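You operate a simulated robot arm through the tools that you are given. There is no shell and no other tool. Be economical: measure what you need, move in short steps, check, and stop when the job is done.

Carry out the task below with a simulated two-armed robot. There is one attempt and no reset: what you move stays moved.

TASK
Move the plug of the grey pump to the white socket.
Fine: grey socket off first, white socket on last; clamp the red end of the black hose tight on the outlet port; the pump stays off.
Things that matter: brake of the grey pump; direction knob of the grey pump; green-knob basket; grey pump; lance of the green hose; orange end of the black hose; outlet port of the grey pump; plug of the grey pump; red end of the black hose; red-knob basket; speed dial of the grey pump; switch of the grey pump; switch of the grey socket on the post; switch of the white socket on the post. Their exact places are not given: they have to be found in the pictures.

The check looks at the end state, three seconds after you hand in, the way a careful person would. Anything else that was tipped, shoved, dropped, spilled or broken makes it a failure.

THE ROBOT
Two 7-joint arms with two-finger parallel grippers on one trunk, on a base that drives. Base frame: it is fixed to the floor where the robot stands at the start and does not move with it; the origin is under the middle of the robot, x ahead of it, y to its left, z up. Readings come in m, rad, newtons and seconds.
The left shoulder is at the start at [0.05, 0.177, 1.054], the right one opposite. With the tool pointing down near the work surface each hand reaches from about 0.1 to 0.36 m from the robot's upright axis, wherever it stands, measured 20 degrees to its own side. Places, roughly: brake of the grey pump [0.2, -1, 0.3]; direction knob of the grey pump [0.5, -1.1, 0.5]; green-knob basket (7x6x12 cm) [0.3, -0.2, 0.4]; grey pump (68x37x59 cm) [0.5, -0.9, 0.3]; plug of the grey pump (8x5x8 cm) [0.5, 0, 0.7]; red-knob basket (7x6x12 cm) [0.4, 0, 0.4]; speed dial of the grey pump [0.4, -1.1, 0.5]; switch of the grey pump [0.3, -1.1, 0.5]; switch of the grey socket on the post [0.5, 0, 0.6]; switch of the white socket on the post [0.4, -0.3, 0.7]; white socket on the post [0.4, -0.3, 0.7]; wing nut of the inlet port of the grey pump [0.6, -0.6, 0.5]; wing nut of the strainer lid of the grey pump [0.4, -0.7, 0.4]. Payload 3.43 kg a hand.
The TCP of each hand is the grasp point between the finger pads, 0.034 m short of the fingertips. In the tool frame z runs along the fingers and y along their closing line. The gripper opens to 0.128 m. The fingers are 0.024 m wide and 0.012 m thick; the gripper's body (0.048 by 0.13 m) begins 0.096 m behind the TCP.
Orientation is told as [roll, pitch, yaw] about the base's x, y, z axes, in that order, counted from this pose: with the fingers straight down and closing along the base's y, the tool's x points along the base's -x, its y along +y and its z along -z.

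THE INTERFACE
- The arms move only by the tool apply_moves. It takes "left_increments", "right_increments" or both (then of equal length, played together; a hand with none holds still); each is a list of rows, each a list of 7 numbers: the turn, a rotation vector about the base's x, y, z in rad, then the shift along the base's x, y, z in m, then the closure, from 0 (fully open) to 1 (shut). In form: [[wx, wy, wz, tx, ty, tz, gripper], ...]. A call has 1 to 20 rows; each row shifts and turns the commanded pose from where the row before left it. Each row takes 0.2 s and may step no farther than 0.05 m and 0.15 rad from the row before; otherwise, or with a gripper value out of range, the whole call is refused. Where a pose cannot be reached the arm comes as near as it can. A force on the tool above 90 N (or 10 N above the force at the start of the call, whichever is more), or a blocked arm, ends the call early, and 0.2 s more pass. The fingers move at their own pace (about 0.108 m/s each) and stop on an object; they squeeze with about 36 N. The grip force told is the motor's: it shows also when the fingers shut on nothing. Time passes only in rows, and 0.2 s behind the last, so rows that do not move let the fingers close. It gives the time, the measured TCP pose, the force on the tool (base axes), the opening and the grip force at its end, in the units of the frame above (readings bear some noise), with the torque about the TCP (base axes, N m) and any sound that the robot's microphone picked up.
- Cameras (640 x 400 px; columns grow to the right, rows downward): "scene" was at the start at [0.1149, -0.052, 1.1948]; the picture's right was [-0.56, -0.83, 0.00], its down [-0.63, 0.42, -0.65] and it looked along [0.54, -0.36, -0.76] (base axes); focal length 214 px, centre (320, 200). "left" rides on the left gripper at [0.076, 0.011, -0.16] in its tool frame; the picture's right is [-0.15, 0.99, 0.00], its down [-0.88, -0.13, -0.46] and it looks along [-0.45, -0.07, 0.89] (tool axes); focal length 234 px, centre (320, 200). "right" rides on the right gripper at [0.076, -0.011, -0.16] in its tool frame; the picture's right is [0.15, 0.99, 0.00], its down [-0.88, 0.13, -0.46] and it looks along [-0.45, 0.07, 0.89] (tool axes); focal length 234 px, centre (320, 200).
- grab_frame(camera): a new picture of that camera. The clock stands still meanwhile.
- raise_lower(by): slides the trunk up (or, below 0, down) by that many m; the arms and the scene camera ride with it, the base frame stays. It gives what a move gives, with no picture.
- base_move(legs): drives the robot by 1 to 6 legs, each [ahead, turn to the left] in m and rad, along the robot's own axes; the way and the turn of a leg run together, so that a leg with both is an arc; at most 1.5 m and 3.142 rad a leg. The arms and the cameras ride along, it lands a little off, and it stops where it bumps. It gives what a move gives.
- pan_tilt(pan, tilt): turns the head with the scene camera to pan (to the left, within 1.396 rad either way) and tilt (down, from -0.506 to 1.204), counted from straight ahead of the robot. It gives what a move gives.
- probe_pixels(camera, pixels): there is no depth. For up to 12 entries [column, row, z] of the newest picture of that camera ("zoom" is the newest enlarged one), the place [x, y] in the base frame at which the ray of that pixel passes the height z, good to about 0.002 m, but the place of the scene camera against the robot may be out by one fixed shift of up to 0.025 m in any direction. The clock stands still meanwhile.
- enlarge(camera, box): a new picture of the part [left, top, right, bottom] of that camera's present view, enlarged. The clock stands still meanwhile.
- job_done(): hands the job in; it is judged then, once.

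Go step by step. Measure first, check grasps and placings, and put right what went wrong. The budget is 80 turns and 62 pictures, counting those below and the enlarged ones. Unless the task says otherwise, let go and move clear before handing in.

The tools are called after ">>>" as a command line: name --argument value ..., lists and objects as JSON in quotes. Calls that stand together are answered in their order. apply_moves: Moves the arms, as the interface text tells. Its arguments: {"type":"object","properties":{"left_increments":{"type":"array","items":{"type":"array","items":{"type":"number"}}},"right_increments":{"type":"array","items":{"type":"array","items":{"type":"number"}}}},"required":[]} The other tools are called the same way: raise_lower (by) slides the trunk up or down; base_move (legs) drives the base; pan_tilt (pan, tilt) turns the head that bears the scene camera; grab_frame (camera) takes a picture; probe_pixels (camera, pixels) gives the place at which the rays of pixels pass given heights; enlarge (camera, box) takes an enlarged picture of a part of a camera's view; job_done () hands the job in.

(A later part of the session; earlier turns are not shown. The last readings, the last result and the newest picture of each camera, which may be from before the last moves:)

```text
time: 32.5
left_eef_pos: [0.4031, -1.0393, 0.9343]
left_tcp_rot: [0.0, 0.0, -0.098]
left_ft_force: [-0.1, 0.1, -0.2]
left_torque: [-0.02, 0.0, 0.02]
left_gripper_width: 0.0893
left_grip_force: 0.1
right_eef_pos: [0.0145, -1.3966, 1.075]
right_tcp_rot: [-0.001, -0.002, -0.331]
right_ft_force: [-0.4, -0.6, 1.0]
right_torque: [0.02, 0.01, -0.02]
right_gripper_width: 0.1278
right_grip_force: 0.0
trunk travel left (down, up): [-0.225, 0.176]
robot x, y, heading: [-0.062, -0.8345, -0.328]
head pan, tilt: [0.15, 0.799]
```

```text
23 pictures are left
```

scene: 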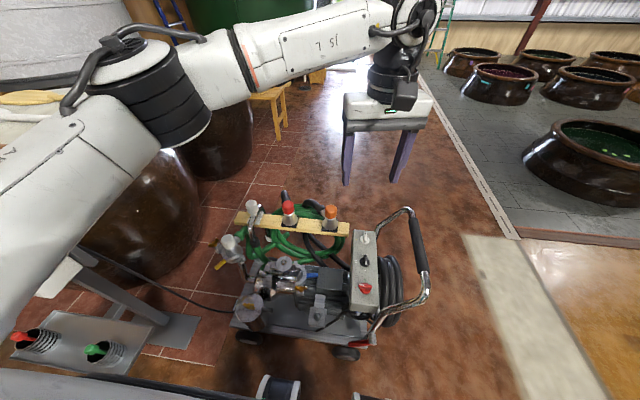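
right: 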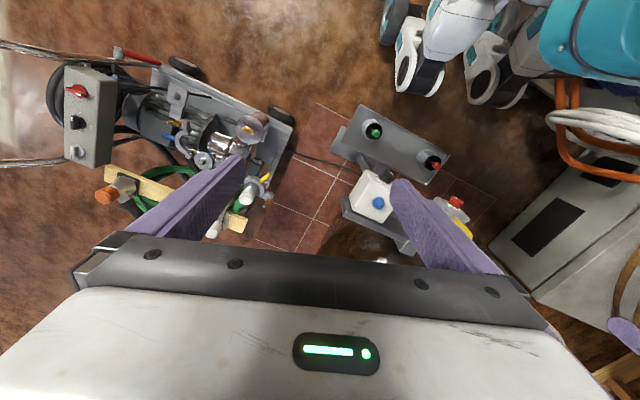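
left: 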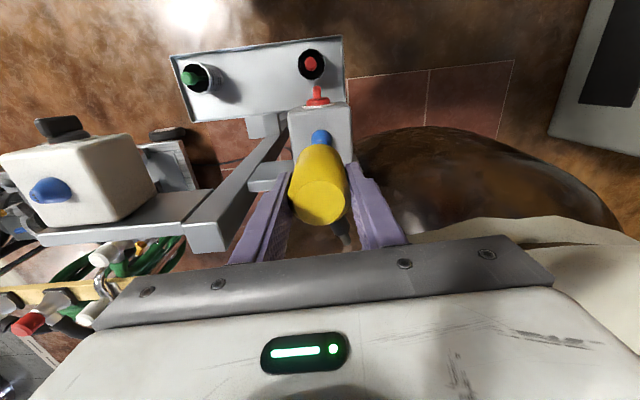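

The robot now faces the pump with a clear view; the red end is at px 289,212 and the outlet region near 290,268. I'll zoom in on the pump.

>>> enlarge --camera "scene" --box '[215, 190, 345, 320]'

>>> enlarge --camera "scene" --box '[255, 245, 325, 315]'

```text
3.08 times, centred on (280, 255) of scene
```

zoom: 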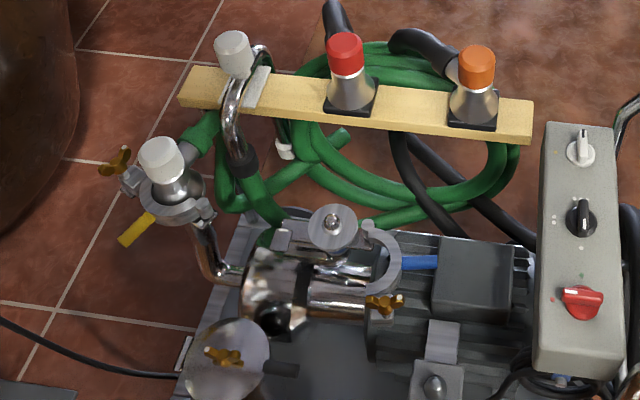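

```text
5.71 times, centred on (290, 280) of scene
```

zoom: 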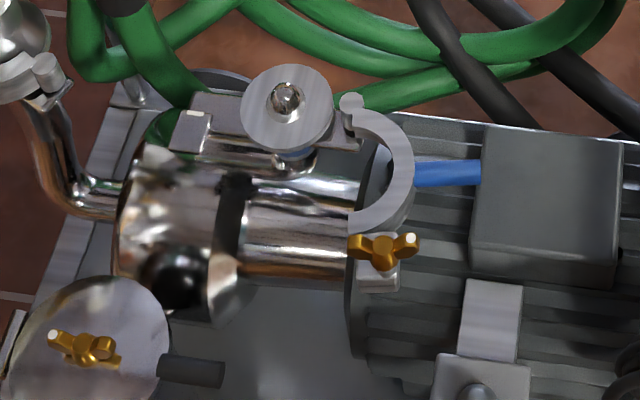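

The outlet flange is at zoom2 (287,105), with an open clamp ring hinged at (350,110), a blue lever and a wing nut; the red-capped end stands on the rack. I'll drive 9 cm closer and lower the trunk for reach.

>>> base_move --legs '[[0.09, 0]]'

>>> raise_lower --by -0.15

```text
time: 33.4
left_eef_pos: [0.4443, -1.0525, 0.9352]
left_tcp_rot: [0.001, -0.001, -0.097]
left_ft_force: [-0.6, 0.0, 0.2]
left_torque: [-0.01, -0.01, -0.03]
left_gripper_width: 0.0896
left_grip_force: 0.0
right_eef_pos: [0.0578, -1.4107, 1.0747]
right_tcp_rot: [0.002, -0.004, -0.333]
right_ft_force: [-1.1, -0.6, 0.1]
right_torque: [-0.01, -0.06, 0.0]
right_gripper_width: 0.128
right_grip_force: 0.2
trunk travel left (down, up): [-0.225, 0.176]
robot x, y, heading: [-0.0209, -0.852, -0.326]
head pan, tilt: [0.15, 0.799]
stopped in leg 1: the robot was blocked; the commanded pose is now the measured one
```

```text
time: 35.2
left_eef_pos: [0.4445, -1.0518, 0.7848]
left_tcp_rot: [0.0, -0.002, -0.097]
left_ft_force: [0.1, 0.1, -0.6]
left_torque: [0.03, 0.04, 0.01]
left_gripper_width: 0.0898
left_grip_force: 0.1
right_eef_pos: [0.0581, -1.4117, 0.9239]
right_tcp_rot: [0.001, 0.0, -0.333]
right_ft_force: [0.5, 0.5, 0.4]
right_torque: [-0.01, -0.02, 0.01]
right_gripper_width: 0.128
right_grip_force: 0.1
trunk travel left (down, up): [-0.075, 0.326]
robot x, y, heading: [-0.0189, -0.8541, -0.33]
head pan, tilt: [0.15, 0.799]
```

The base bumped after about 4 cm. I'll back off 2 cm and look at what it touched.

>>> base_move --legs '[[-0.02, 0]]'

>>> pan_tilt --pan 0.0 --tilt 1.1

>>> grab_frame --camera "scene"

```text
time: 36.0
left_eef_pos: [0.4258, -1.0462, 0.7841]
left_tcp_rot: [-0.001, -0.001, -0.099]
left_ft_force: [0.9, 0.6, -0.2]
left_torque: [-0.01, 0.03, 0.0]
left_gripper_width: 0.0895
left_grip_force: 0.0
right_eef_pos: [0.0392, -1.4035, 0.9251]
right_tcp_rot: [0.0, -0.001, -0.331]
right_ft_force: [-0.4, -0.4, -0.9]
right_torque: [-0.03, 0.02, 0.02]
right_gripper_width: 0.128
right_grip_force: 0.1
trunk travel left (down, up): [-0.075, 0.326]
robot x, y, heading: [-0.0402, -0.8464, -0.325]
head pan, tilt: [0.15, 0.799]
```

```text
time: 36.8
left_eef_pos: [0.4262, -1.0466, 0.7847]
left_tcp_rot: [0.0, -0.001, -0.098]
left_ft_force: [0.5, -0.1, 0.2]
left_torque: [-0.02, 0.02, -0.02]
left_gripper_width: 0.0897
left_grip_force: 0.0
right_eef_pos: [0.0395, -1.4049, 0.9257]
right_tcp_rot: [-0.001, -0.002, -0.331]
right_ft_force: [0.9, -0.2, -0.1]
right_torque: [0.0, 0.02, 0.03]
right_gripper_width: 0.1281
right_grip_force: 0.1
trunk travel left (down, up): [-0.075, 0.326]
robot x, y, heading: [-0.0372, -0.8443, -0.329]
head pan, tilt: [0.0, 1.1]
```

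```text
20 pictures are left
```

scene: 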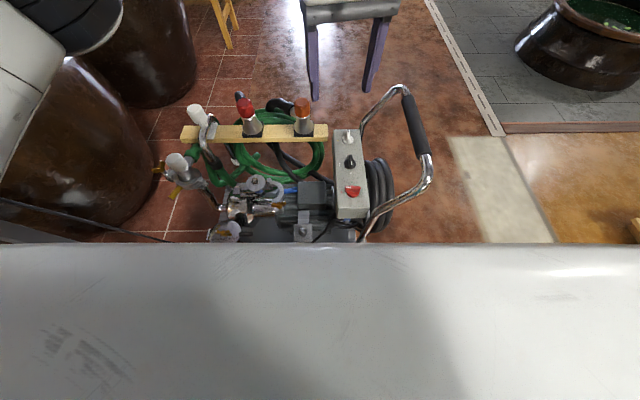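

The white front panel hides the contact spot, but nothing looks tipped. I'll probe the cap and flange positions to see whether the pump moved.

>>> probe_pixels --camera "scene" --pixels '[[243, 105, 0.635], [256, 183, 0.42], [302, 102, 0.635], [345, 150, 0.55], [186, 133, 0.55], [327, 130, 0.55]]'

>>> enlarge --camera "scene" --box '[150, 80, 330, 245]'

```text
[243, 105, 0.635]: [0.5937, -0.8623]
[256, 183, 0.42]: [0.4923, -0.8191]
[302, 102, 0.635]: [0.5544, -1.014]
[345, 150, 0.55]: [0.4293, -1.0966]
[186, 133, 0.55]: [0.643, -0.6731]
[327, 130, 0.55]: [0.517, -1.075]
```

```text
2.42 times, centred on (240, 162) of scene
```

zoom: 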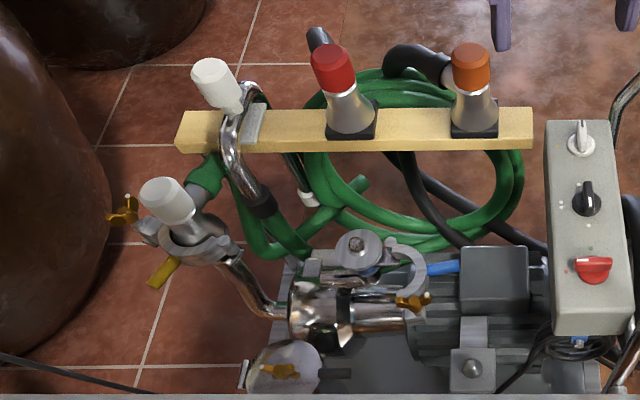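

The pump hasn't moved (flange about (0.514,-0.82)). I'll lower the trunk fully and bring the left hand, tilted forward to gain reach, near the red cap for a close view.

>>> raise_lower --by -0.07

>>> apply_moves --left_increments '[[-0.0228, -0.0766, -0.04, 0.015, 0.033, 0.02, 0.2], [-0.0228, -0.0766, -0.04, 0.015, 0.033, 0.02, 0.2], [-0.0228, -0.0766, -0.04, 0.015, 0.033, 0.02, 0.2], [-0.0228, -0.0766, -0.04, 0.015, 0.033, 0.02, 0.2], [-0.0228, -0.0766, -0.04, 0.015, 0.033, 0.01, 0.2], [0, 0, 0, 0, 0, 0, 0.2]]'

>>> grab_frame --camera "left"

```text
time: 37.9
left_eef_pos: [0.4257, -1.0466, 0.7149]
left_tcp_rot: [0.0, -0.003, -0.097]
left_ft_force: [-0.5, 0.2, 0.2]
left_torque: [-0.05, 0.02, -0.03]
left_gripper_width: 0.0895
left_grip_force: 0.1
right_eef_pos: [0.04, -1.4043, 0.8547]
right_tcp_rot: [0.0, -0.003, -0.331]
right_ft_force: [-0.3, -0.6, 0.2]
right_torque: [-0.01, 0.01, 0.0]
right_gripper_width: 0.128
right_grip_force: 0.1
trunk travel left (down, up): [-0.005, 0.396]
robot x, y, heading: [-0.037, -0.8461, -0.329]
head pan, tilt: [0.0, 1.1]
```

```text
time: 39.3
left_eef_pos: [0.5002, -0.8825, 0.8041]
left_tcp_rot: [-0.037, -0.4, -0.295]
left_ft_force: [0.8, -0.4, -0.2]
left_torque: [0.0, 0.0, -0.02]
left_gripper_width: 0.1027
left_grip_force: 0.1
right_eef_pos: [0.0382, -1.404, 0.8554]
right_tcp_rot: [0.001, 0.0, -0.331]
right_ft_force: [0.3, 0.3, 0.0]
right_torque: [-0.01, 0.0, 0.02]
right_gripper_width: 0.1281
right_grip_force: 0.0
trunk travel left (down, up): [-0.005, 0.396]
robot x, y, heading: [-0.0362, -0.848, -0.328]
head pan, tilt: [0.0, 1.1]
```

```text
18 pictures are left
```

left: 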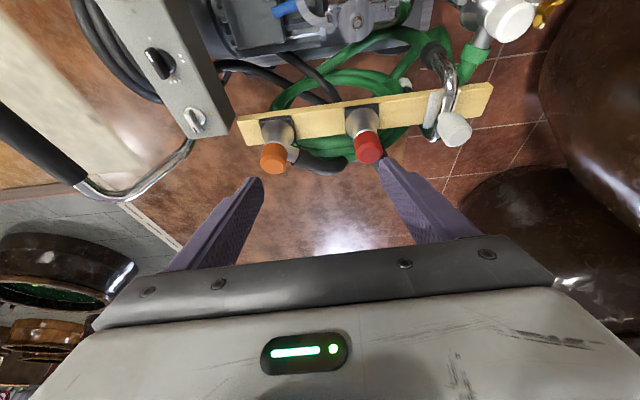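

The left view shows the red cap top at px (369,150), its foot at (362,112) and the outlet flange at (357,20). I'll probe them.

>>> probe_pixels --camera "left" --pixels '[[369, 152, 0.6], [369, 152, 0.62], [369, 152, 0.64], [274, 160, 0.635], [362, 110, 0.53], [357, 20, 0.4], [357, 20, 0.44], [490, 90, 0.53], [240, 123, 0.53]]'

>>> enlarge --camera "left" --box '[240, 0, 500, 180]'

```text
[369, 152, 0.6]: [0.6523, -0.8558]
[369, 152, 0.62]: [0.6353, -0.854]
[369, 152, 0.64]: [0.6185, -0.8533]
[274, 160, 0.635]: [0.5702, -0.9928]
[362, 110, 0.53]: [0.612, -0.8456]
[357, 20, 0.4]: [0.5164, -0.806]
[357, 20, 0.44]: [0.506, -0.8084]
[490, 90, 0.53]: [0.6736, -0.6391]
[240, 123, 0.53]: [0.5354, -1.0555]
```

```text
2.22 times, centred on (370, 90) of left
```

zoom: 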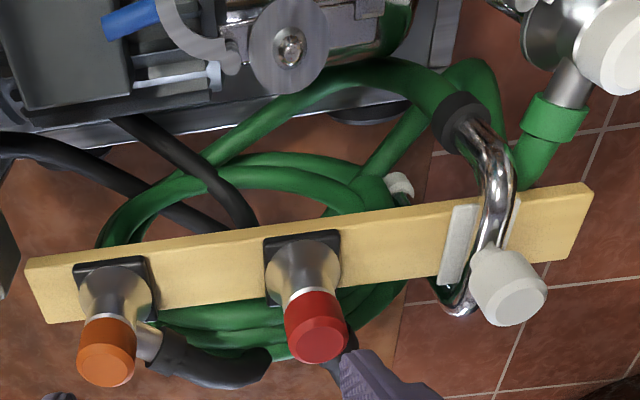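

The red cap axis is at about (0.621,-0.852) with its top at z≈0.636, and the flange is at (0.511,-0.807,0.42). I'll approach along the tilted tool axis and stop around the cap.

>>> apply_moves --left_increments '[[0, 0, 0, 0.0277, 0.0142, -0.0317, 0.2], [0, 0, 0, 0.0277, 0.0142, -0.0317, 0.2], [0, 0, -0.015, 0.0277, 0.0142, -0.0317, 0.2], [0, 0, 0, 0.0124, -0.004, -0.0307, 0.2], [0, 0, 0, 0.0124, -0.004, -0.0307, 0.2], [0, 0, 0, 0.0124, -0.004, -0.0307, 0.2]]'

>>> enlarge --camera "left" --box '[220, 80, 420, 260]'

```text
time: 40.7
left_eef_pos: [0.6224, -0.8518, 0.6162]
left_tcp_rot: [-0.037, -0.399, -0.309]
left_ft_force: [0.4, 0.3, -1.3]
left_torque: [-0.02, -0.01, 0.0]
left_gripper_width: 0.1025
left_grip_force: 0.2
right_eef_pos: [0.0394, -1.4042, 0.8553]
right_tcp_rot: [-0.001, -0.002, -0.332]
right_ft_force: [-0.6, 0.8, 0.2]
right_torque: [-0.01, -0.02, -0.01]
right_gripper_width: 0.1281
right_grip_force: 0.1
trunk travel left (down, up): [-0.005, 0.396]
robot x, y, heading: [-0.0399, -0.8461, -0.333]
head pan, tilt: [0.0, 1.1]
```

```text
2.22 times, centred on (320, 170) of left
```

zoom: 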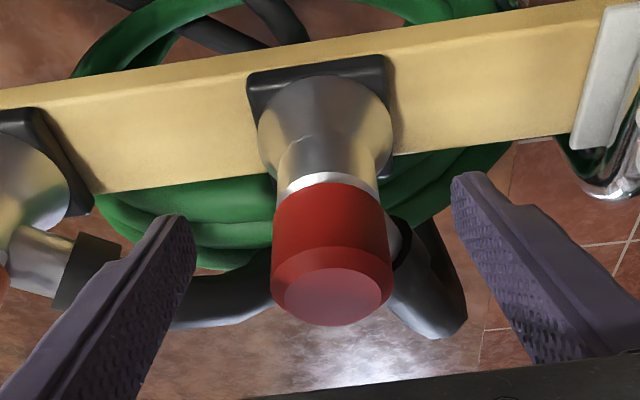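

The cap sits between the fingers, about 4 mm off centre (332 against 321). I'll shift that much, rise 12 mm to clear the hose elbow, and close.

>>> apply_moves --left_increments '[[0, 0, 0, -0.0035, 0.005, 0.011, 0.2], [0, 0, 0, 0, 0, 0, 0.5], [0, 0, 0, 0, 0, 0, 0.8], [0, 0, 0, 0, 0, 0, 1], [0, 0, 0, 0, 0, 0, 1]]'

>>> enlarge --camera "left" --box '[220, 80, 420, 260]'

```text
time: 41.9
left_eef_pos: [0.6176, -0.8463, 0.6293]
left_tcp_rot: [-0.038, -0.398, -0.309]
left_ft_force: [-2.0, -1.2, -0.5]
left_torque: [0.02, 0.09, 0.01]
left_gripper_width: 0.0433
left_grip_force: 35.4
right_eef_pos: [0.0387, -1.4055, 0.8557]
right_tcp_rot: [-0.001, -0.001, -0.332]
right_ft_force: [-0.3, -0.8, -0.3]
right_torque: [0.03, -0.05, 0.0]
right_gripper_width: 0.1279
right_grip_force: 0.0
trunk travel left (down, up): [-0.005, 0.396]
robot x, y, heading: [-0.0375, -0.8456, -0.326]
head pan, tilt: [0.0, 1.1]
```

```text
2.22 times, centred on (320, 170) of left
```

zoom: 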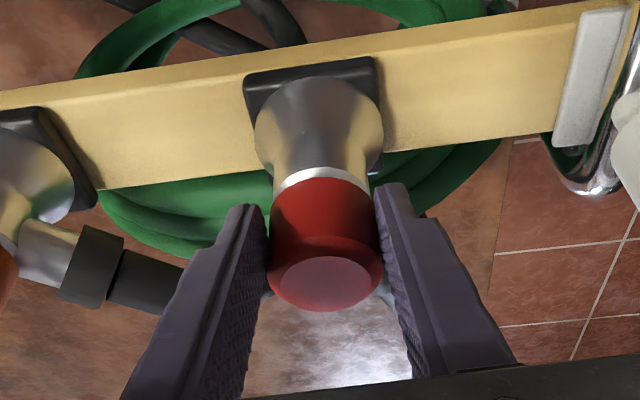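

Gripped at 43.3 mm. I'll probe the cap's top centre in this close view to fix its axis relative to the TCP, then lift.

>>> probe_pixels --camera "zoom" --pixels '[[327, 284, 0.636], [327, 284, 0.646], [313, 115, 0.54], [313, 115, 0.52]]'

>>> apply_moves --left_increments '[[0, 0, 0, 0, 0, 0.01, 1], [0, 0, 0, 0, 0, 0.015, 1], [0, 0, 0, 0, 0, 0.025, 1], [0, 0, 0, 0, 0, 0.03, 1], [0, 0, 0, 0, 0, 0, 1]]'

>>> enlarge --camera "left" --box '[220, 0, 460, 260]'

```text
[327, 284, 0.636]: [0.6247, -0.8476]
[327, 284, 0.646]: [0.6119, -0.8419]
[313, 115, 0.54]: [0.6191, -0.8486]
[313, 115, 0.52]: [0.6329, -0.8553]
```

```text
time: 43.1
left_eef_pos: [0.6187, -0.8477, 0.7086]
left_tcp_rot: [-0.038, -0.399, -0.307]
left_ft_force: [0.0, -0.3, -3.9]
left_torque: [0.03, 0.1, -0.04]
left_gripper_width: 0.0432
left_grip_force: 36.2
right_eef_pos: [0.0387, -1.4046, 0.8549]
right_tcp_rot: [0.001, -0.003, -0.332]
right_ft_force: [0.1, -1.0, 0.2]
right_torque: [-0.02, 0.03, -0.02]
right_gripper_width: 0.128
right_grip_force: 0.1
trunk travel left (down, up): [-0.005, 0.396]
robot x, y, heading: [-0.0371, -0.8496, -0.332]
head pan, tilt: [0.0, 1.1]
```

```text
1.54 times, centred on (340, 130) of left
```

zoom: 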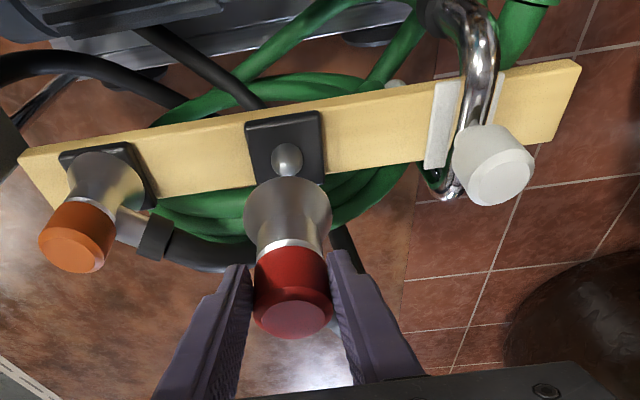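

The end is lifted off its stud, and the flange has the same centring stud. I'll carry it over the flange at (0.512,-0.808) and lower part way.

>>> apply_moves --left_increments '[[0, 0, 0, -0.037, 0.0138, 0, 1], [0, 0, 0, -0.037, 0.0138, 0, 1], [0, 0, 0, -0.037, 0.0138, 0, 1], [0, 0, 0, 0, 0, -0.04, 1], [0, 0, 0, 0, 0, -0.04, 1], [0, 0, 0, 0, 0, -0.03, 1], [0, 0, 0, 0, 0, 0, 1]]'

>>> enlarge --camera "left" --box '[220, 40, 420, 240]'

>>> pan_tilt --pan 0.1 --tilt 0.95

>>> enlarge --camera "scene" --box '[220, 140, 360, 280]'

```text
time: 44.7
left_eef_pos: [0.5077, -0.8056, 0.598]
left_tcp_rot: [-0.04, -0.397, -0.307]
left_ft_force: [-0.2, -0.1, -4.8]
left_torque: [0.04, 0.12, 0.0]
left_gripper_width: 0.0433
left_grip_force: 36.0
right_eef_pos: [0.0404, -1.4036, 0.8556]
right_tcp_rot: [-0.001, -0.002, -0.332]
right_ft_force: [0.1, 0.3, -0.6]
right_torque: [0.0, -0.01, -0.04]
right_gripper_width: 0.128
right_grip_force: 0.0
trunk travel left (down, up): [-0.005, 0.396]
robot x, y, heading: [-0.0365, -0.847, -0.327]
head pan, tilt: [0.0, 1.1]
```

```text
2.00 times, centred on (320, 140) of left
```

zoom: 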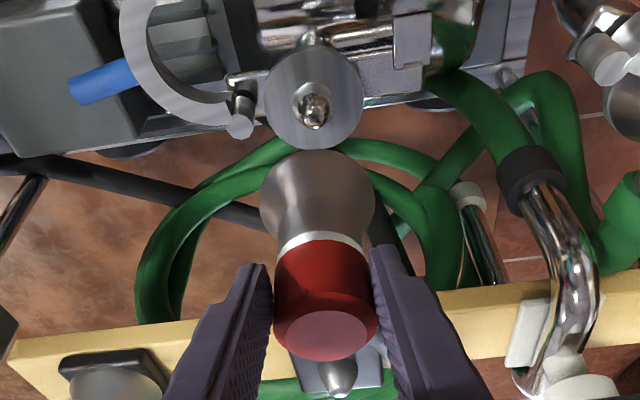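

```text
time: 45.4
left_eef_pos: [0.5086, -0.8061, 0.5971]
left_tcp_rot: [-0.038, -0.398, -0.308]
left_ft_force: [-0.7, 0.2, -3.1]
left_torque: [0.04, 0.08, 0.01]
left_gripper_width: 0.043
left_grip_force: 35.8
right_eef_pos: [0.0393, -1.4043, 0.8537]
right_tcp_rot: [0.001, -0.002, -0.332]
right_ft_force: [-0.5, -0.2, -1.0]
right_torque: [0.0, 0.0, 0.0]
right_gripper_width: 0.1278
right_grip_force: 0.1
trunk travel left (down, up): [-0.005, 0.396]
robot x, y, heading: [-0.0348, -0.8452, -0.327]
head pan, tilt: [0.099, 0.949]
```

```text
2.86 times, centred on (290, 210) of scene
```

zoom: 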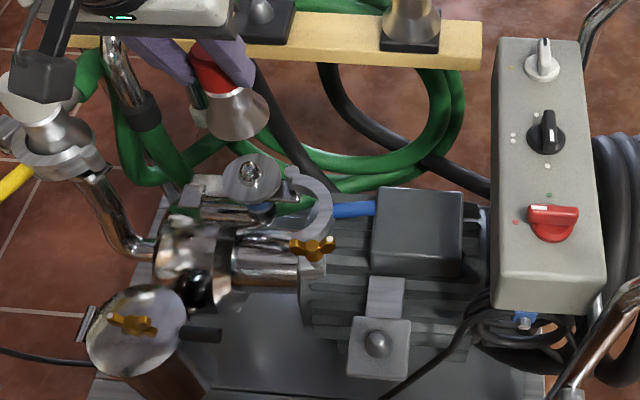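

The stud appears about 3 px left of the end's vertical line in the left view. I'll probe to quantify the correction.

>>> probe_pixels --camera "left" --pixels '[[316.5, 89, 0.41], [316.5, 89, 0.42], [316.5, 89, 0.43], [323, 206.5, 0.605], [316, 92.5, 0.43], [316, 92.5, 0.44]]'

>>> probe_pixels --camera "zoom" --pixels '[[251, 178, 0.42], [251, 178, 0.43], [251, 178, 0.41]]'

```text
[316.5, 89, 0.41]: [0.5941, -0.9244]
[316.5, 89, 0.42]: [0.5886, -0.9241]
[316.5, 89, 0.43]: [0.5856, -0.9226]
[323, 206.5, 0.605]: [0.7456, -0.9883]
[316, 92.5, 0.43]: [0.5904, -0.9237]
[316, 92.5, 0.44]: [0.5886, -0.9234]
```

```text
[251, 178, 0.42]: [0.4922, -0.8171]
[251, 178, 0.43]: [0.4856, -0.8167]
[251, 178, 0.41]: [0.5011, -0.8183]
```

The left probe used the older full frame's camera pose. I'll re-query with heights shifted by the hand's displacement (+0.206) and add the offset (0.0075, 0.0769).

>>> probe_pixels --camera "left" --pixels '[[316.5, 89, 0.616], [316.5, 89, 0.626], [316.5, 89, 0.636], [323, 206.5, 0.811], [323, 206.5, 0.801], [316, 92.5, 0.646]]'

```text
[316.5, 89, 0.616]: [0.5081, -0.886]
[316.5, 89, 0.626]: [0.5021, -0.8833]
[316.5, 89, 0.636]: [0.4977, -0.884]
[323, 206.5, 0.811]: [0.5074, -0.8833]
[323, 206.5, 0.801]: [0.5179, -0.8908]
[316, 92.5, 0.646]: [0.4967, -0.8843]
```

Bell, cap and flange line up within about 2 mm in the left view. I'll lower toward contact in stages, watching force.

>>> apply_moves --left_increments '[[0, 0, 0, 0, 0, -0.03, 1], [0, 0, 0, 0, 0, -0.02, 1], [0, 0, 0, 0, 0, -0.008, 1], [0, 0, 0, 0, 0, -0.006, 1], [0, 0, 0, 0, 0, 0, 1]]'

>>> enlarge --camera "scene" --box '[230, 150, 310, 240]'

```text
time: 46.6
left_eef_pos: [0.5064, -0.8052, 0.5332]
left_tcp_rot: [-0.038, -0.399, -0.308]
left_ft_force: [0.0, 1.3, -4.3]
left_torque: [0.04, 0.09, -0.01]
left_gripper_width: 0.0432
left_grip_force: 36.0
right_eef_pos: [0.0383, -1.4047, 0.855]
right_tcp_rot: [0.0, 0.0, -0.332]
right_ft_force: [0.3, 0.3, -0.2]
right_torque: [0.02, 0.03, -0.03]
right_gripper_width: 0.128
right_grip_force: 0.1
trunk travel left (down, up): [-0.005, 0.396]
robot x, y, heading: [-0.0348, -0.8493, -0.327]
head pan, tilt: [0.099, 0.949]
```

```text
4.44 times, centred on (270, 195) of scene
```

zoom: 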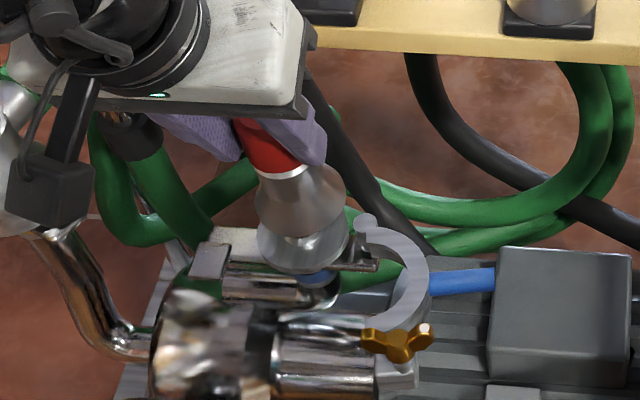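

The bell is just above the flange and well aligned (bell centre about 301, flange about 303). I'll keep lowering to contact.

>>> apply_moves --left_increments '[[0, 0, 0, 0, 0, -0.005, 1], [0, 0, 0, 0, 0, -0.005, 1], [0, 0, 0, 0, 0, -0.005, 1], [0, 0, 0, 0, 0, -0.004, 1], [0, 0, 0, 0, 0, 0, 1]]'

```text
time: 47.8
left_eef_pos: [0.5075, -0.8036, 0.5159]
left_tcp_rot: [-0.037, -0.4, -0.309]
left_ft_force: [-8.3, 7.9, 7.6]
left_torque: [0.71, 0.39, 0.11]
left_gripper_width: 0.0429
left_grip_force: 35.4
right_eef_pos: [0.0382, -1.4049, 0.8544]
right_tcp_rot: [-0.003, -0.002, -0.332]
right_ft_force: [0.3, -0.1, -0.1]
right_torque: [0.01, -0.01, 0.0]
right_gripper_width: 0.1277
right_grip_force: 0.1
trunk travel left (down, up): [-0.005, 0.396]
robot x, y, heading: [-0.0356, -0.8483, -0.327]
head pan, tilt: [0.099, 0.949]
```

The stud is touching with a side force of (-8,+8) N, so I'll comply by a few mm that way and continue down.

>>> apply_moves --left_increments '[[0, 0, 0, -0.003, 0.003, 0, 1], [0, 0, 0, 0, 0, -0.004, 1], [0, 0, 0, 0, 0, -0.004, 1], [0, 0, 0, 0, 0, 0, 1]]'

```text
time: 48.8
left_eef_pos: [0.5051, -0.803, 0.5142]
left_tcp_rot: [-0.041, -0.415, -0.308]
left_ft_force: [-15.8, 7.7, 47.1]
left_torque: [0.76, -0.46, 0.07]
left_gripper_width: 0.0425
left_grip_force: 34.9
right_eef_pos: [0.0369, -1.4048, 0.8558]
right_tcp_rot: [0.001, -0.005, -0.331]
right_ft_force: [-0.3, 0.2, 0.1]
right_torque: [0.03, -0.03, 0.04]
right_gripper_width: 0.128
right_grip_force: 0.0
trunk travel left (down, up): [-0.005, 0.396]
robot x, y, heading: [-0.0353, -0.844, -0.33]
head pan, tilt: [0.099, 0.949]
```

It now carries 47 N at z=0.514, so it's either seated or hung up on the stud. I'll look.

>>> enlarge --camera "scene" --box '[240, 170, 300, 230]'

```text
6.67 times, centred on (270, 200) of scene
```

zoom: 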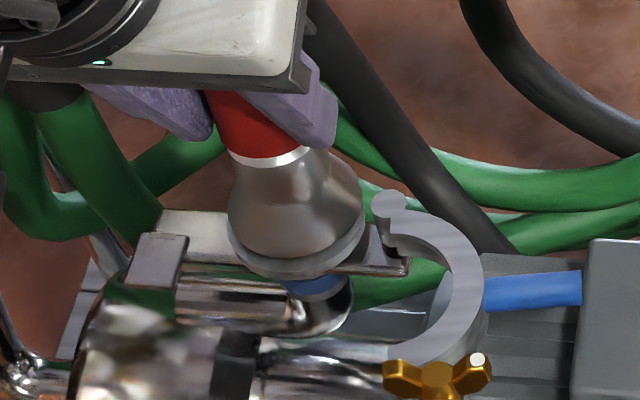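

The bell sits flat on the flange rim, concentric at about col 297. I'll open and back out along the tool axis, then check that it stays.

>>> apply_moves --left_increments '[[0, 0, 0, 0, 0, 0.002, 1], [0, 0, 0, 0, 0, 0, 0.3], [0, 0, 0, 0, 0, 0, 0.3], [0, 0, 0, -0.0124, 0.004, 0.0307, 0.3], [0, 0, 0, -0.0124, 0.004, 0.0307, 0.3], [0, 0, 0, -0.0124, 0.004, 0.0307, 0.3], [0, 0, 0, -0.0124, 0.004, 0.0307, 0.3], [0, 0, 0, 0, 0, 0, 0.3]]'

>>> grab_frame --camera "left"

```text
time: 50.6
left_eef_pos: [0.4542, -0.7853, 0.6329]
left_tcp_rot: [-0.036, -0.398, -0.309]
left_ft_force: [-0.6, 0.4, -0.4]
left_torque: [0.01, 0.0, 0.01]
left_gripper_width: 0.0898
left_grip_force: 0.1
right_eef_pos: [0.0381, -1.4055, 0.8544]
right_tcp_rot: [0.001, -0.002, -0.332]
right_ft_force: [-0.2, 0.6, -0.2]
right_torque: [0.01, 0.01, -0.02]
right_gripper_width: 0.128
right_grip_force: 0.0
trunk travel left (down, up): [-0.005, 0.396]
robot x, y, heading: [-0.0394, -0.8449, -0.327]
head pan, tilt: [0.099, 0.949]
```

```text
9 pictures are left
```

left: 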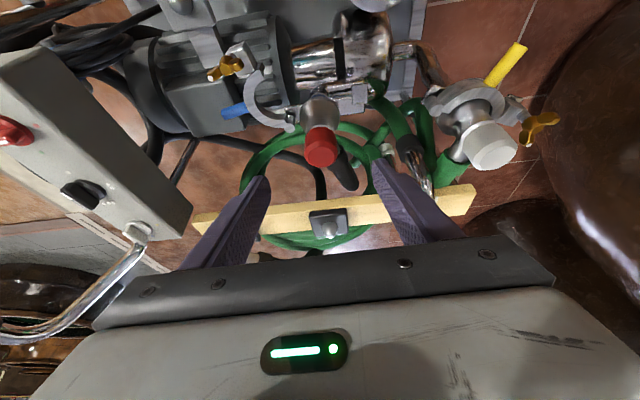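

The end stays put on the flange. Now I'll probe the clamp: hinge (290,122), lever (247,107)-(222,113), wing nut (226,66), block (360,92), and the closed inlet clamp for comparison.

>>> probe_pixels --camera "left" --pixels '[[290, 122, 0.42], [247, 107, 0.42], [222, 113, 0.42], [226, 66, 0.43], [360, 92, 0.42], [318, 105, 0.42], [220, 133, 0.42], [245, 60, 0.42], [435, 92, 0.5], [472, 103, 0.5], [507, 62, 0.5], [540, 127, 0.5]]'

>>> enlarge --camera "left" --box '[180, 30, 380, 180]'

```text
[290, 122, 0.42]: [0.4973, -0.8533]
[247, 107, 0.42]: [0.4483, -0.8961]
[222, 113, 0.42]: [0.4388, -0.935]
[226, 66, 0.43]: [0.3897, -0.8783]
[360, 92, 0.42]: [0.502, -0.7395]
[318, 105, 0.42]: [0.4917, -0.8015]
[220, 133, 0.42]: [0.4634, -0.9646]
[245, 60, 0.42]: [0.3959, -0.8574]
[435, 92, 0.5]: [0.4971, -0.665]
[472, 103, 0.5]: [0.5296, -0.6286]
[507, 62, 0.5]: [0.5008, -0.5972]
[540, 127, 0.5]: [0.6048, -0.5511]
```

```text
2.67 times, centred on (280, 105) of left
```

zoom: 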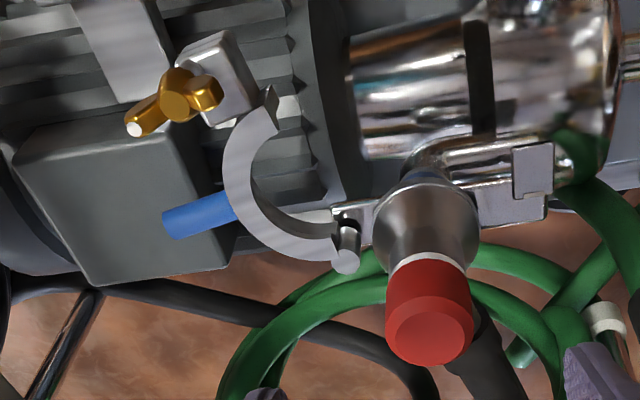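

The lever runs from about (0.447,-0.897) to (0.440,-0.935), and the hinge is at (0.4945,-0.853). Closing means swinging it clockwise by about 115°, as on the inlet clamp. I'll set the shut left hand upright on the lever's far side first.

>>> apply_moves --left_increments '[[0.0305, 0.095, 0, 0.002, -0.035, -0.015, 1], [0.0305, 0.095, 0, 0.002, -0.035, -0.02, 1], [0.0305, 0.095, 0, 0.002, -0.035, -0.03, 1], [0.0305, 0.095, 0, 0.003, -0.035, -0.03, 1], [0, 0, 0, 0, 0, -0.03, 1], [0, 0, 0, 0, 0, 0, 1]]'

>>> enlarge --camera "left" --box '[200, 80, 440, 260]'

```text
time: 52.0
left_eef_pos: [0.4657, -0.9266, 0.5071]
left_tcp_rot: [-0.036, -0.001, -0.309]
left_ft_force: [0.9, -0.5, -0.8]
left_torque: [0.02, 0.0, -0.02]
left_gripper_width: 0.0
left_grip_force: 32.7
right_eef_pos: [0.0393, -1.4046, 0.8536]
right_tcp_rot: [0.001, -0.003, -0.33]
right_ft_force: [0.0, -0.2, 0.4]
right_torque: [0.0, -0.03, 0.0]
right_gripper_width: 0.128
right_grip_force: 0.0
trunk travel left (down, up): [-0.005, 0.396]
robot x, y, heading: [-0.0391, -0.8478, -0.32]
head pan, tilt: [0.099, 0.949]
```

```text
2.22 times, centred on (320, 170) of left
```

zoom: 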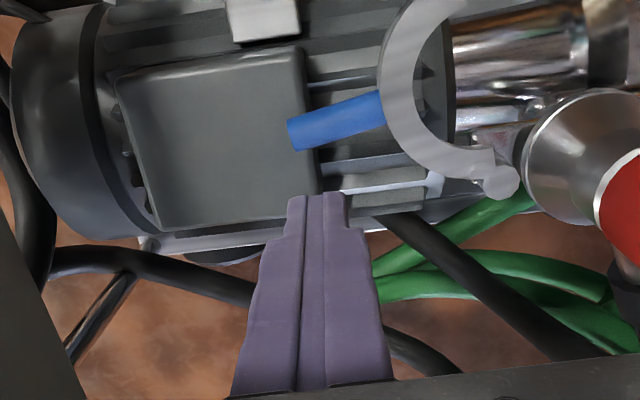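

This view is precise: the finger can drop between the box edge and the ring if shifted 13 mm along the closing line. I'll shift and descend to lever height.

>>> apply_moves --left_increments '[[0.036, 0, 0, 0.004, 0.0124, 0, 1], [0, 0, 0, 0, 0, -0.025, 1], [0, 0, 0, 0, 0, -0.02, 1], [0, 0, 0, 0, 0, -0.014, 1], [0, 0, 0, 0, 0, 0, 1]]'

```text
time: 53.2
left_eef_pos: [0.4678, -0.9139, 0.4488]
left_tcp_rot: [-0.003, 0.012, -0.311]
left_ft_force: [0.4, 0.7, 0.6]
left_torque: [0.03, -0.01, 0.02]
left_gripper_width: 0.0
left_grip_force: 32.8
right_eef_pos: [0.0401, -1.405, 0.8558]
right_tcp_rot: [0.001, -0.003, -0.33]
right_ft_force: [-0.3, 0.4, 0.5]
right_torque: [-0.01, -0.01, -0.01]
right_gripper_width: 0.1278
right_grip_force: 0.2
trunk travel left (down, up): [-0.005, 0.396]
robot x, y, heading: [-0.0372, -0.8467, -0.332]
head pan, tilt: [0.099, 0.949]
```

No contact at tip height 0.415. I'll sweep the lever along its arc.

>>> apply_moves --left_increments '[[0, 0, 0, -0.0148, 0.006, 0, 1], [0, 0, 0, -0.016, 0.0106, 0, 1], [0, 0, 0, -0.0124, 0.0156, 0, 1], [0, 0, 0, -0.0061, 0.0193, 0, 1], [0, 0, 0, 0.0001, 0.0204, 0, 1], [0, 0, 0, 0.0053, 0.0196, 0, 1]]'

>>> enlarge --camera "scene" --box '[230, 160, 320, 250]'

```text
time: 54.6
left_eef_pos: [0.4232, -0.8222, 0.4479]
left_tcp_rot: [-0.002, 0.013, -0.308]
left_ft_force: [0.0, -0.6, 0.8]
left_torque: [-0.02, -0.02, -0.01]
left_gripper_width: 0.0001
left_grip_force: 33.6
right_eef_pos: [0.0387, -1.4039, 0.8547]
right_tcp_rot: [-0.002, -0.002, -0.332]
right_ft_force: [0.2, -0.2, 1.1]
right_torque: [-0.02, 0.0, 0.03]
right_gripper_width: 0.1281
right_grip_force: 0.0
trunk travel left (down, up): [-0.005, 0.396]
robot x, y, heading: [-0.0365, -0.8479, -0.33]
head pan, tilt: [0.099, 0.949]
```

```text
4.44 times, centred on (275, 205) of scene
```

zoom: 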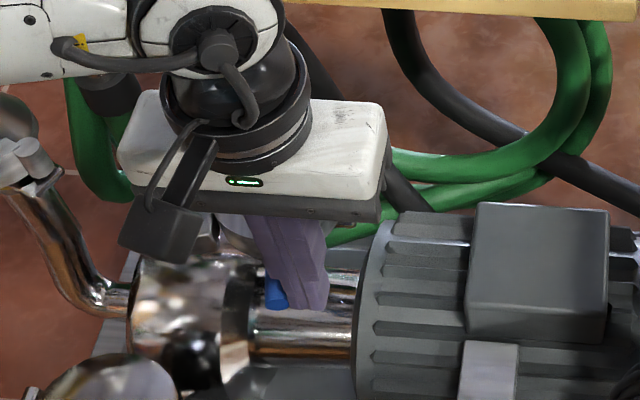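

The lever is swinging well; it now points toward the robot, ahead of the finger. I'll finish the arc.

>>> apply_moves --left_increments '[[0, 0, 0, 0.0102, 0.0176, 0, 1], [0, 0, 0, 0.0144, 0.0143, 0, 1], [0, 0, 0, 0.0079, 0.0054, 0, 1], [0, 0, 0, 0.004, 0.003, 0, 1], [0, 0, 0, 0, 0, 0, 1]]'

```text
time: 55.8
left_eef_pos: [0.4382, -0.8024, 0.4487]
left_tcp_rot: [-0.06, 0.047, -0.335]
left_ft_force: [-58.6, -55.1, -2.7]
left_torque: [-1.46, 1.45, 0.73]
left_gripper_width: 0.0
left_grip_force: 32.7
right_eef_pos: [0.038, -1.4058, 0.8547]
right_tcp_rot: [0.001, -0.003, -0.331]
right_ft_force: [-0.1, -0.1, -0.6]
right_torque: [-0.03, 0.04, 0.0]
right_gripper_width: 0.1282
right_grip_force: 0.1
trunk travel left (down, up): [-0.005, 0.396]
robot x, y, heading: [-0.0382, -0.8454, -0.325]
head pan, tilt: [0.099, 0.949]
```

The clamp hit its stop (80 N). I'll relieve, rise and look at the closed clamp and its wing nut.

>>> apply_moves --left_increments '[[0, 0, 0, -0.013, -0.013, 0, 1], [0.03, -0.02, 0.012, -0.006, -0.006, 0, 1], [0.03, -0.025, 0.012, 0, 0, 0.04, 1], [0, 0, 0, 0, 0.005, 0.045, 1], [0, 0, 0, 0, 0.005, 0.045, 1], [0, 0, 0, 0, 0, 0, 1]]'

>>> grab_frame --camera "left"

```text
time: 57.2
left_eef_pos: [0.4408, -0.7932, 0.5809]
left_tcp_rot: [0.068, -0.015, -0.283]
left_ft_force: [0.2, -0.4, -0.4]
left_torque: [0.0, 0.0, 0.0]
left_gripper_width: 0.0
left_grip_force: 33.1
right_eef_pos: [0.0396, -1.4046, 0.8543]
right_tcp_rot: [0.0, -0.003, -0.33]
right_ft_force: [0.2, 0.0, -0.4]
right_torque: [-0.02, 0.03, -0.01]
right_gripper_width: 0.1278
right_grip_force: 0.0
trunk travel left (down, up): [-0.005, 0.396]
robot x, y, heading: [-0.0346, -0.8493, -0.326]
head pan, tilt: [0.099, 0.949]
```

```text
5 pictures are left
```

left: 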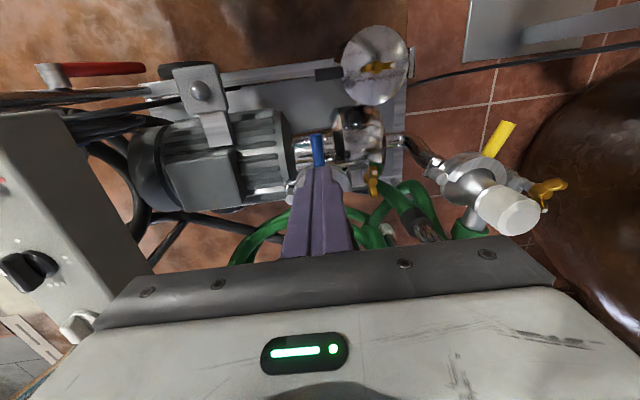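

The clamp is closed: the blue lever points at the robot (318,150), and the wing nut is on the far side at (373,180). I'll zoom on both wing nuts to compare.

>>> enlarge --camera "left" --box '[330, 110, 570, 230]'

```text
2.67 times, centred on (450, 170) of left
```

zoom: 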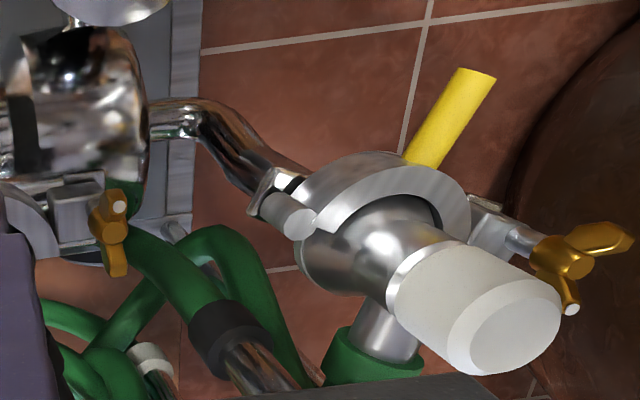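

The wing nut's axis is horizontal, pointing away from the hinge, with its white-tipped wing on the robot's side. Tightening (clockwise from outside) means pressing the near wing down. I'll probe its place.

>>> probe_pixels --camera "zoom" --pixels '[[108, 232, 0.42], [120, 205, 0.42], [118, 268, 0.42], [120, 205, 0.44], [118, 268, 0.44], [65, 210, 0.42], [395, 180, 0.5]]'

```text
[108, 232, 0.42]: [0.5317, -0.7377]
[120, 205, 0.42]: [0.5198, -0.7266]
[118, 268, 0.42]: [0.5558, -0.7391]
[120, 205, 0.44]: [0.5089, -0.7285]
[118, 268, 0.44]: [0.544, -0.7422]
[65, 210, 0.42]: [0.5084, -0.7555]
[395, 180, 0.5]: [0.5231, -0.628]
```

The nut is at about (0.532,-0.738,0.42), with its near wing at about (0.520,-0.727). To keep the wide gripper body clear of the inlet's bell and the red cap, I'll rise and yaw the hand about 90° first.

>>> apply_moves --left_increments '[[-0.035, 0.008, 0, 0, 0, 0.04, 1], [-0.035, 0.008, 0, 0, 0, 0.04, 1], [0, 0, 0.145, 0.007, 0.006, 0, 1], [0, 0, 0.145, 0.007, 0.006, 0, 1], [0, 0, 0.145, 0.007, 0.006, 0, 1], [0, 0, 0.145, 0.007, 0.006, 0, 1], [0, 0, 0.145, 0.007, 0.006, 0, 1], [0, 0, 0.145, 0.007, 0.006, 0, 1], [0, 0, 0.145, 0.007, 0.006, 0, 1], [0, 0, 0.145, 0.007, 0.006, 0, 1], [0, 0, 0.145, 0.007, 0.006, 0, 1], [0, 0, 0.145, 0.007, 0.006, 0, 1], [0, 0, 0, 0, 0, 0, 1]]'

```text
time: 60.0
left_eef_pos: [0.5124, -0.7293, 0.6565]
left_tcp_rot: [-0.003, -0.017, 1.171]
left_ft_force: [0.0, -0.1, -0.6]
left_torque: [0.01, -0.03, 0.03]
left_gripper_width: 0.0
left_grip_force: 33.2
right_eef_pos: [0.04, -1.4045, 0.8547]
right_tcp_rot: [0.0, -0.002, -0.331]
right_ft_force: [-1.2, 1.0, -0.6]
right_torque: [0.01, 0.03, 0.03]
right_gripper_width: 0.1279
right_grip_force: 0.0
trunk travel left (down, up): [-0.005, 0.396]
robot x, y, heading: [-0.0387, -0.8482, -0.329]
head pan, tilt: [0.099, 0.949]
```

The yaw worked. I'll descend over the near wing, first to just above it, then press.

>>> apply_moves --left_increments '[[0, 0.0, 0, 0.0035, 0.001, -0.04, 1], [0, 0, 0, 0, 0, -0.045, 1], [0, 0, 0, 0, 0, -0.045, 1], [0, 0, 0, 0, 0, -0.03, 1], [0, 0, 0, 0, 0, -0.01, 1], [0, 0, 0, 0, 0, -0.01, 1], [0, 0, 0, 0, 0, -0.01, 1], [0, 0, 0, 0, 0, 0, 1]]'

>>> enlarge --camera "left" --box '[240, 70, 420, 220]'

```text
time: 61.1
left_eef_pos: [0.5142, -0.7316, 0.5108]
left_tcp_rot: [-0.018, -0.014, 1.165]
left_ft_force: [-22.5, 9.4, 45.4]
left_torque: [-0.07, 1.04, -0.34]
left_gripper_width: 0.0
left_grip_force: 32.8
right_eef_pos: [0.0382, -1.4054, 0.8549]
right_tcp_rot: [0.003, -0.006, -0.331]
right_ft_force: [0.4, -0.9, 0.5]
right_torque: [0.0, -0.05, -0.02]
right_gripper_width: 0.1281
right_grip_force: 0.0
trunk travel left (down, up): [-0.005, 0.396]
robot x, y, heading: [-0.0394, -0.8443, -0.327]
head pan, tilt: [0.099, 0.949]
stopped in row 5 (left hand): the force on the tool passed its limit at 104 N (the readings are from after the stop); the commanded pose is now the measured one
```

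```text
2.67 times, centred on (330, 145) of left
```

zoom: 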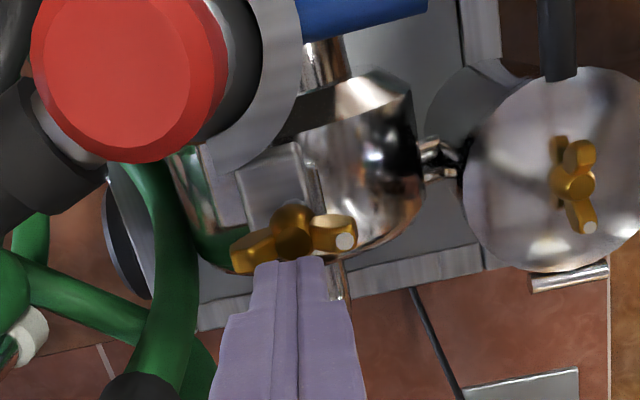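

The contact came early: the nut sits higher (z≈0.46, so x≈0.510), and the finger landed on its hub. I'll rise, shift 20 mm toward the robot onto the white-tipped wing, and press down.

>>> apply_moves --left_increments '[[0.018, 0.014, 0, 0, 0, 0.02, 1], [0, 0, 0, -0.02, 0.0032, 0, 1], [0, 0, 0, 0, 0, -0.015, 1], [0, 0, 0, 0, 0, -0.01, 1], [0, 0, 0, 0, 0, -0.01, 1], [0, 0, 0, 0, 0, -0.008, 1], [0, 0, 0, 0, 0, -0.008, 1], [0, 0, 0, 0, 0, 0, 1]]'

```text
time: 62.2
left_eef_pos: [0.4963, -0.7267, 0.5114]
left_tcp_rot: [-0.006, -0.023, 1.166]
left_ft_force: [-20.3, 8.1, 43.1]
left_torque: [-0.16, 0.85, -0.22]
left_gripper_width: 0.0
left_grip_force: 32.3
right_eef_pos: [0.0375, -1.4028, 0.8551]
right_tcp_rot: [0.002, -0.005, -0.328]
right_ft_force: [-0.7, 0.0, -0.2]
right_torque: [-0.01, -0.08, 0.02]
right_gripper_width: 0.1281
right_grip_force: 0.1
trunk travel left (down, up): [-0.005, 0.396]
robot x, y, heading: [-0.0381, -0.8468, -0.332]
head pan, tilt: [0.099, 0.949]
stopped in row 5 (left hand): the force on the tool passed its limit at 101 N (the readings are from after the stop); the commanded pose is now the measured one
```

Same stop height and the same edge torque (contact about 10 mm toward the red end), so the finger edge is landing on something beside the wing. One close look is worth it.

>>> enlarge --camera "left" --box '[260, 90, 400, 200]'

```text
3.64 times, centred on (330, 145) of left
```

zoom: 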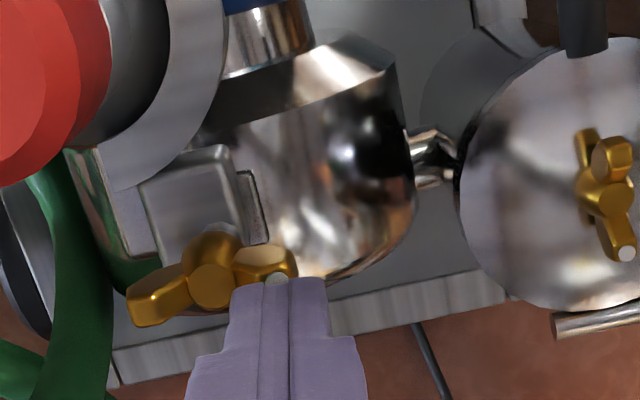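

Comparing views, the nut is displaced from its block only by height, so its bolt axis is vertical, the hub top is at z≈0.477 and it sits at (0.510,-0.740). I'll grip the wings from above with the closing line across them, then turn clockwise.

>>> apply_moves --left_increments '[[0, 0, 0, 0, 0, 0.045, 1], [0, 0.02, 0, 0, 0, 0.045, 1], [0, 0, -0.1416, 0.00137, -0.00133, 0, 0.5], [0, 0, -0.1416, 0.00137, -0.00133, 0, 0.5], [0, 0, -0.1416, 0.00137, -0.00133, 0, 0.5], [0, 0, -0.1416, 0.00137, -0.00133, 0, 0.5], [0, 0, -0.1416, 0.00137, -0.00133, 0, 0.5], [0, 0, -0.1416, 0.00137, -0.00133, 0, 0.5], [0, 0, -0.1416, 0.00137, -0.00133, 0, 0.5], [0, 0, -0.1416, 0.00137, -0.00133, 0, 0.5], [0, 0, -0.1416, 0.00137, -0.00133, 0, 0.5], [0, 0, -0.1416, 0.00137, -0.00133, 0, 0.5], [0, 0, 0, 0, 0, -0.04, 0.5], [0, 0, 0, 0, 0, 0, 0.5]]'

```text
time: 65.2
left_eef_pos: [0.511, -0.741, 0.5537]
left_tcp_rot: [0.013, -0.015, -0.25]
left_ft_force: [0.2, 0.0, 0.2]
left_torque: [0.05, -0.02, 0.0]
left_gripper_width: 0.0637
left_grip_force: 0.1
right_eef_pos: [0.0405, -1.4043, 0.8547]
right_tcp_rot: [0.0, -0.002, -0.331]
right_ft_force: [0.2, -0.2, -0.3]
right_torque: [-0.03, -0.01, 0.0]
right_gripper_width: 0.1281
right_grip_force: 0.1
trunk travel left (down, up): [-0.005, 0.396]
robot x, y, heading: [-0.041, -0.8463, -0.324]
head pan, tilt: [0.099, 0.949]
```

I'll narrow the opening to about 40 mm to stay clear of the red end's bell, descend to wing level and close.

>>> apply_moves --left_increments '[[0, 0, 0, 0, 0, 0, 0.69], [0, 0, 0, 0, 0, -0.025, 0.69], [0, 0, 0, 0, 0, -0.02, 0.69], [0, 0, 0, 0, 0, -0.008, 0.69], [0, 0, 0, 0, 0, -0.006, 0.69], [0, 0, 0, 0, 0, 0, 1], [0, 0, 0, 0, 0, 0, 1], [0, 0, 0, 0, 0, 0, 1]]'

```text
time: 67.0
left_eef_pos: [0.5106, -0.7411, 0.4954]
left_tcp_rot: [0.016, -0.012, -0.25]
left_ft_force: [-7.5, 0.0, 1.6]
left_torque: [-0.43, 0.07, -0.91]
left_gripper_width: 0.0095
left_grip_force: 36.1
right_eef_pos: [0.0409, -1.4035, 0.8547]
right_tcp_rot: [0.001, -0.001, -0.33]
right_ft_force: [1.1, -0.6, 0.4]
right_torque: [0.0, 0.02, 0.02]
right_gripper_width: 0.128
right_grip_force: 0.0
trunk travel left (down, up): [-0.005, 0.396]
robot x, y, heading: [-0.0397, -0.8438, -0.325]
head pan, tilt: [0.099, 0.949]
```

The fingers hold the wings (9.5 mm). I'll turn clockwise about the nut and watch the torque.

>>> apply_moves --left_increments '[[0, 0, -0.12, -0.001, 0, 0, 1], [0, 0, -0.12, 0, 0, 0, 1], [0, 0, -0.12, 0, 0, 0, 1], [0, 0, -0.12, 0, 0, 0, 1], [0, 0, -0.12, 0, 0, 0, 1], [0, 0, -0.12, 0, 0, 0, 1]]'

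```text
time: 68.4
left_eef_pos: [0.5106, -0.7423, 0.4949]
left_tcp_rot: [0.014, -0.016, -0.974]
left_ft_force: [-1.6, -16.9, -0.2]
left_torque: [-0.02, 0.78, 0.05]
left_gripper_width: 0.0086
left_grip_force: 36.1
right_eef_pos: [0.0383, -1.4041, 0.8553]
right_tcp_rot: [0.0, -0.001, -0.333]
right_ft_force: [-0.2, 0.4, -0.1]
right_torque: [0.04, -0.01, 0.0]
right_gripper_width: 0.1282
right_grip_force: 0.2
trunk travel left (down, up): [-0.005, 0.396]
robot x, y, heading: [-0.0396, -0.8428, -0.329]
head pan, tilt: [0.099, 0.949]
```

It turned 0.72 rad freely with a 17 N sideways load. I'll comply 3 mm and continue.

>>> apply_moves --left_increments '[[0, 0, -0.12, 0, -0.003, 0, 1], [0, 0, -0.12, 0, 0, 0, 1], [0, 0, -0.12, 0, 0, 0, 1], [0, 0, -0.12, 0, 0, 0, 1], [0, 0, -0.12, 0, 0, 0, 1], [0, 0, -0.12, 0, 0, 0, 1]]'

```text
time: 69.8
left_eef_pos: [0.5016, -0.7349, 0.5005]
left_tcp_rot: [0.024, -0.023, -1.018]
left_ft_force: [-1.1, -22.7, -24.0]
left_torque: [-0.76, 0.28, -0.13]
left_gripper_width: 0.0087
left_grip_force: 36.0
left hand out of reach, approached as far as the arm can: row 1, 2, 3, 4, 5, 6
right_eef_pos: [0.0408, -1.4049, 0.8546]
right_tcp_rot: [-0.001, 0.0, -0.33]
right_ft_force: [-0.4, -0.2, 0.3]
right_torque: [0.03, -0.01, -0.03]
right_gripper_width: 0.128
right_grip_force: 0.0
trunk travel left (down, up): [-0.005, 0.396]
robot x, y, heading: [-0.0375, -0.8437, -0.327]
head pan, tilt: [0.099, 0.949]
```

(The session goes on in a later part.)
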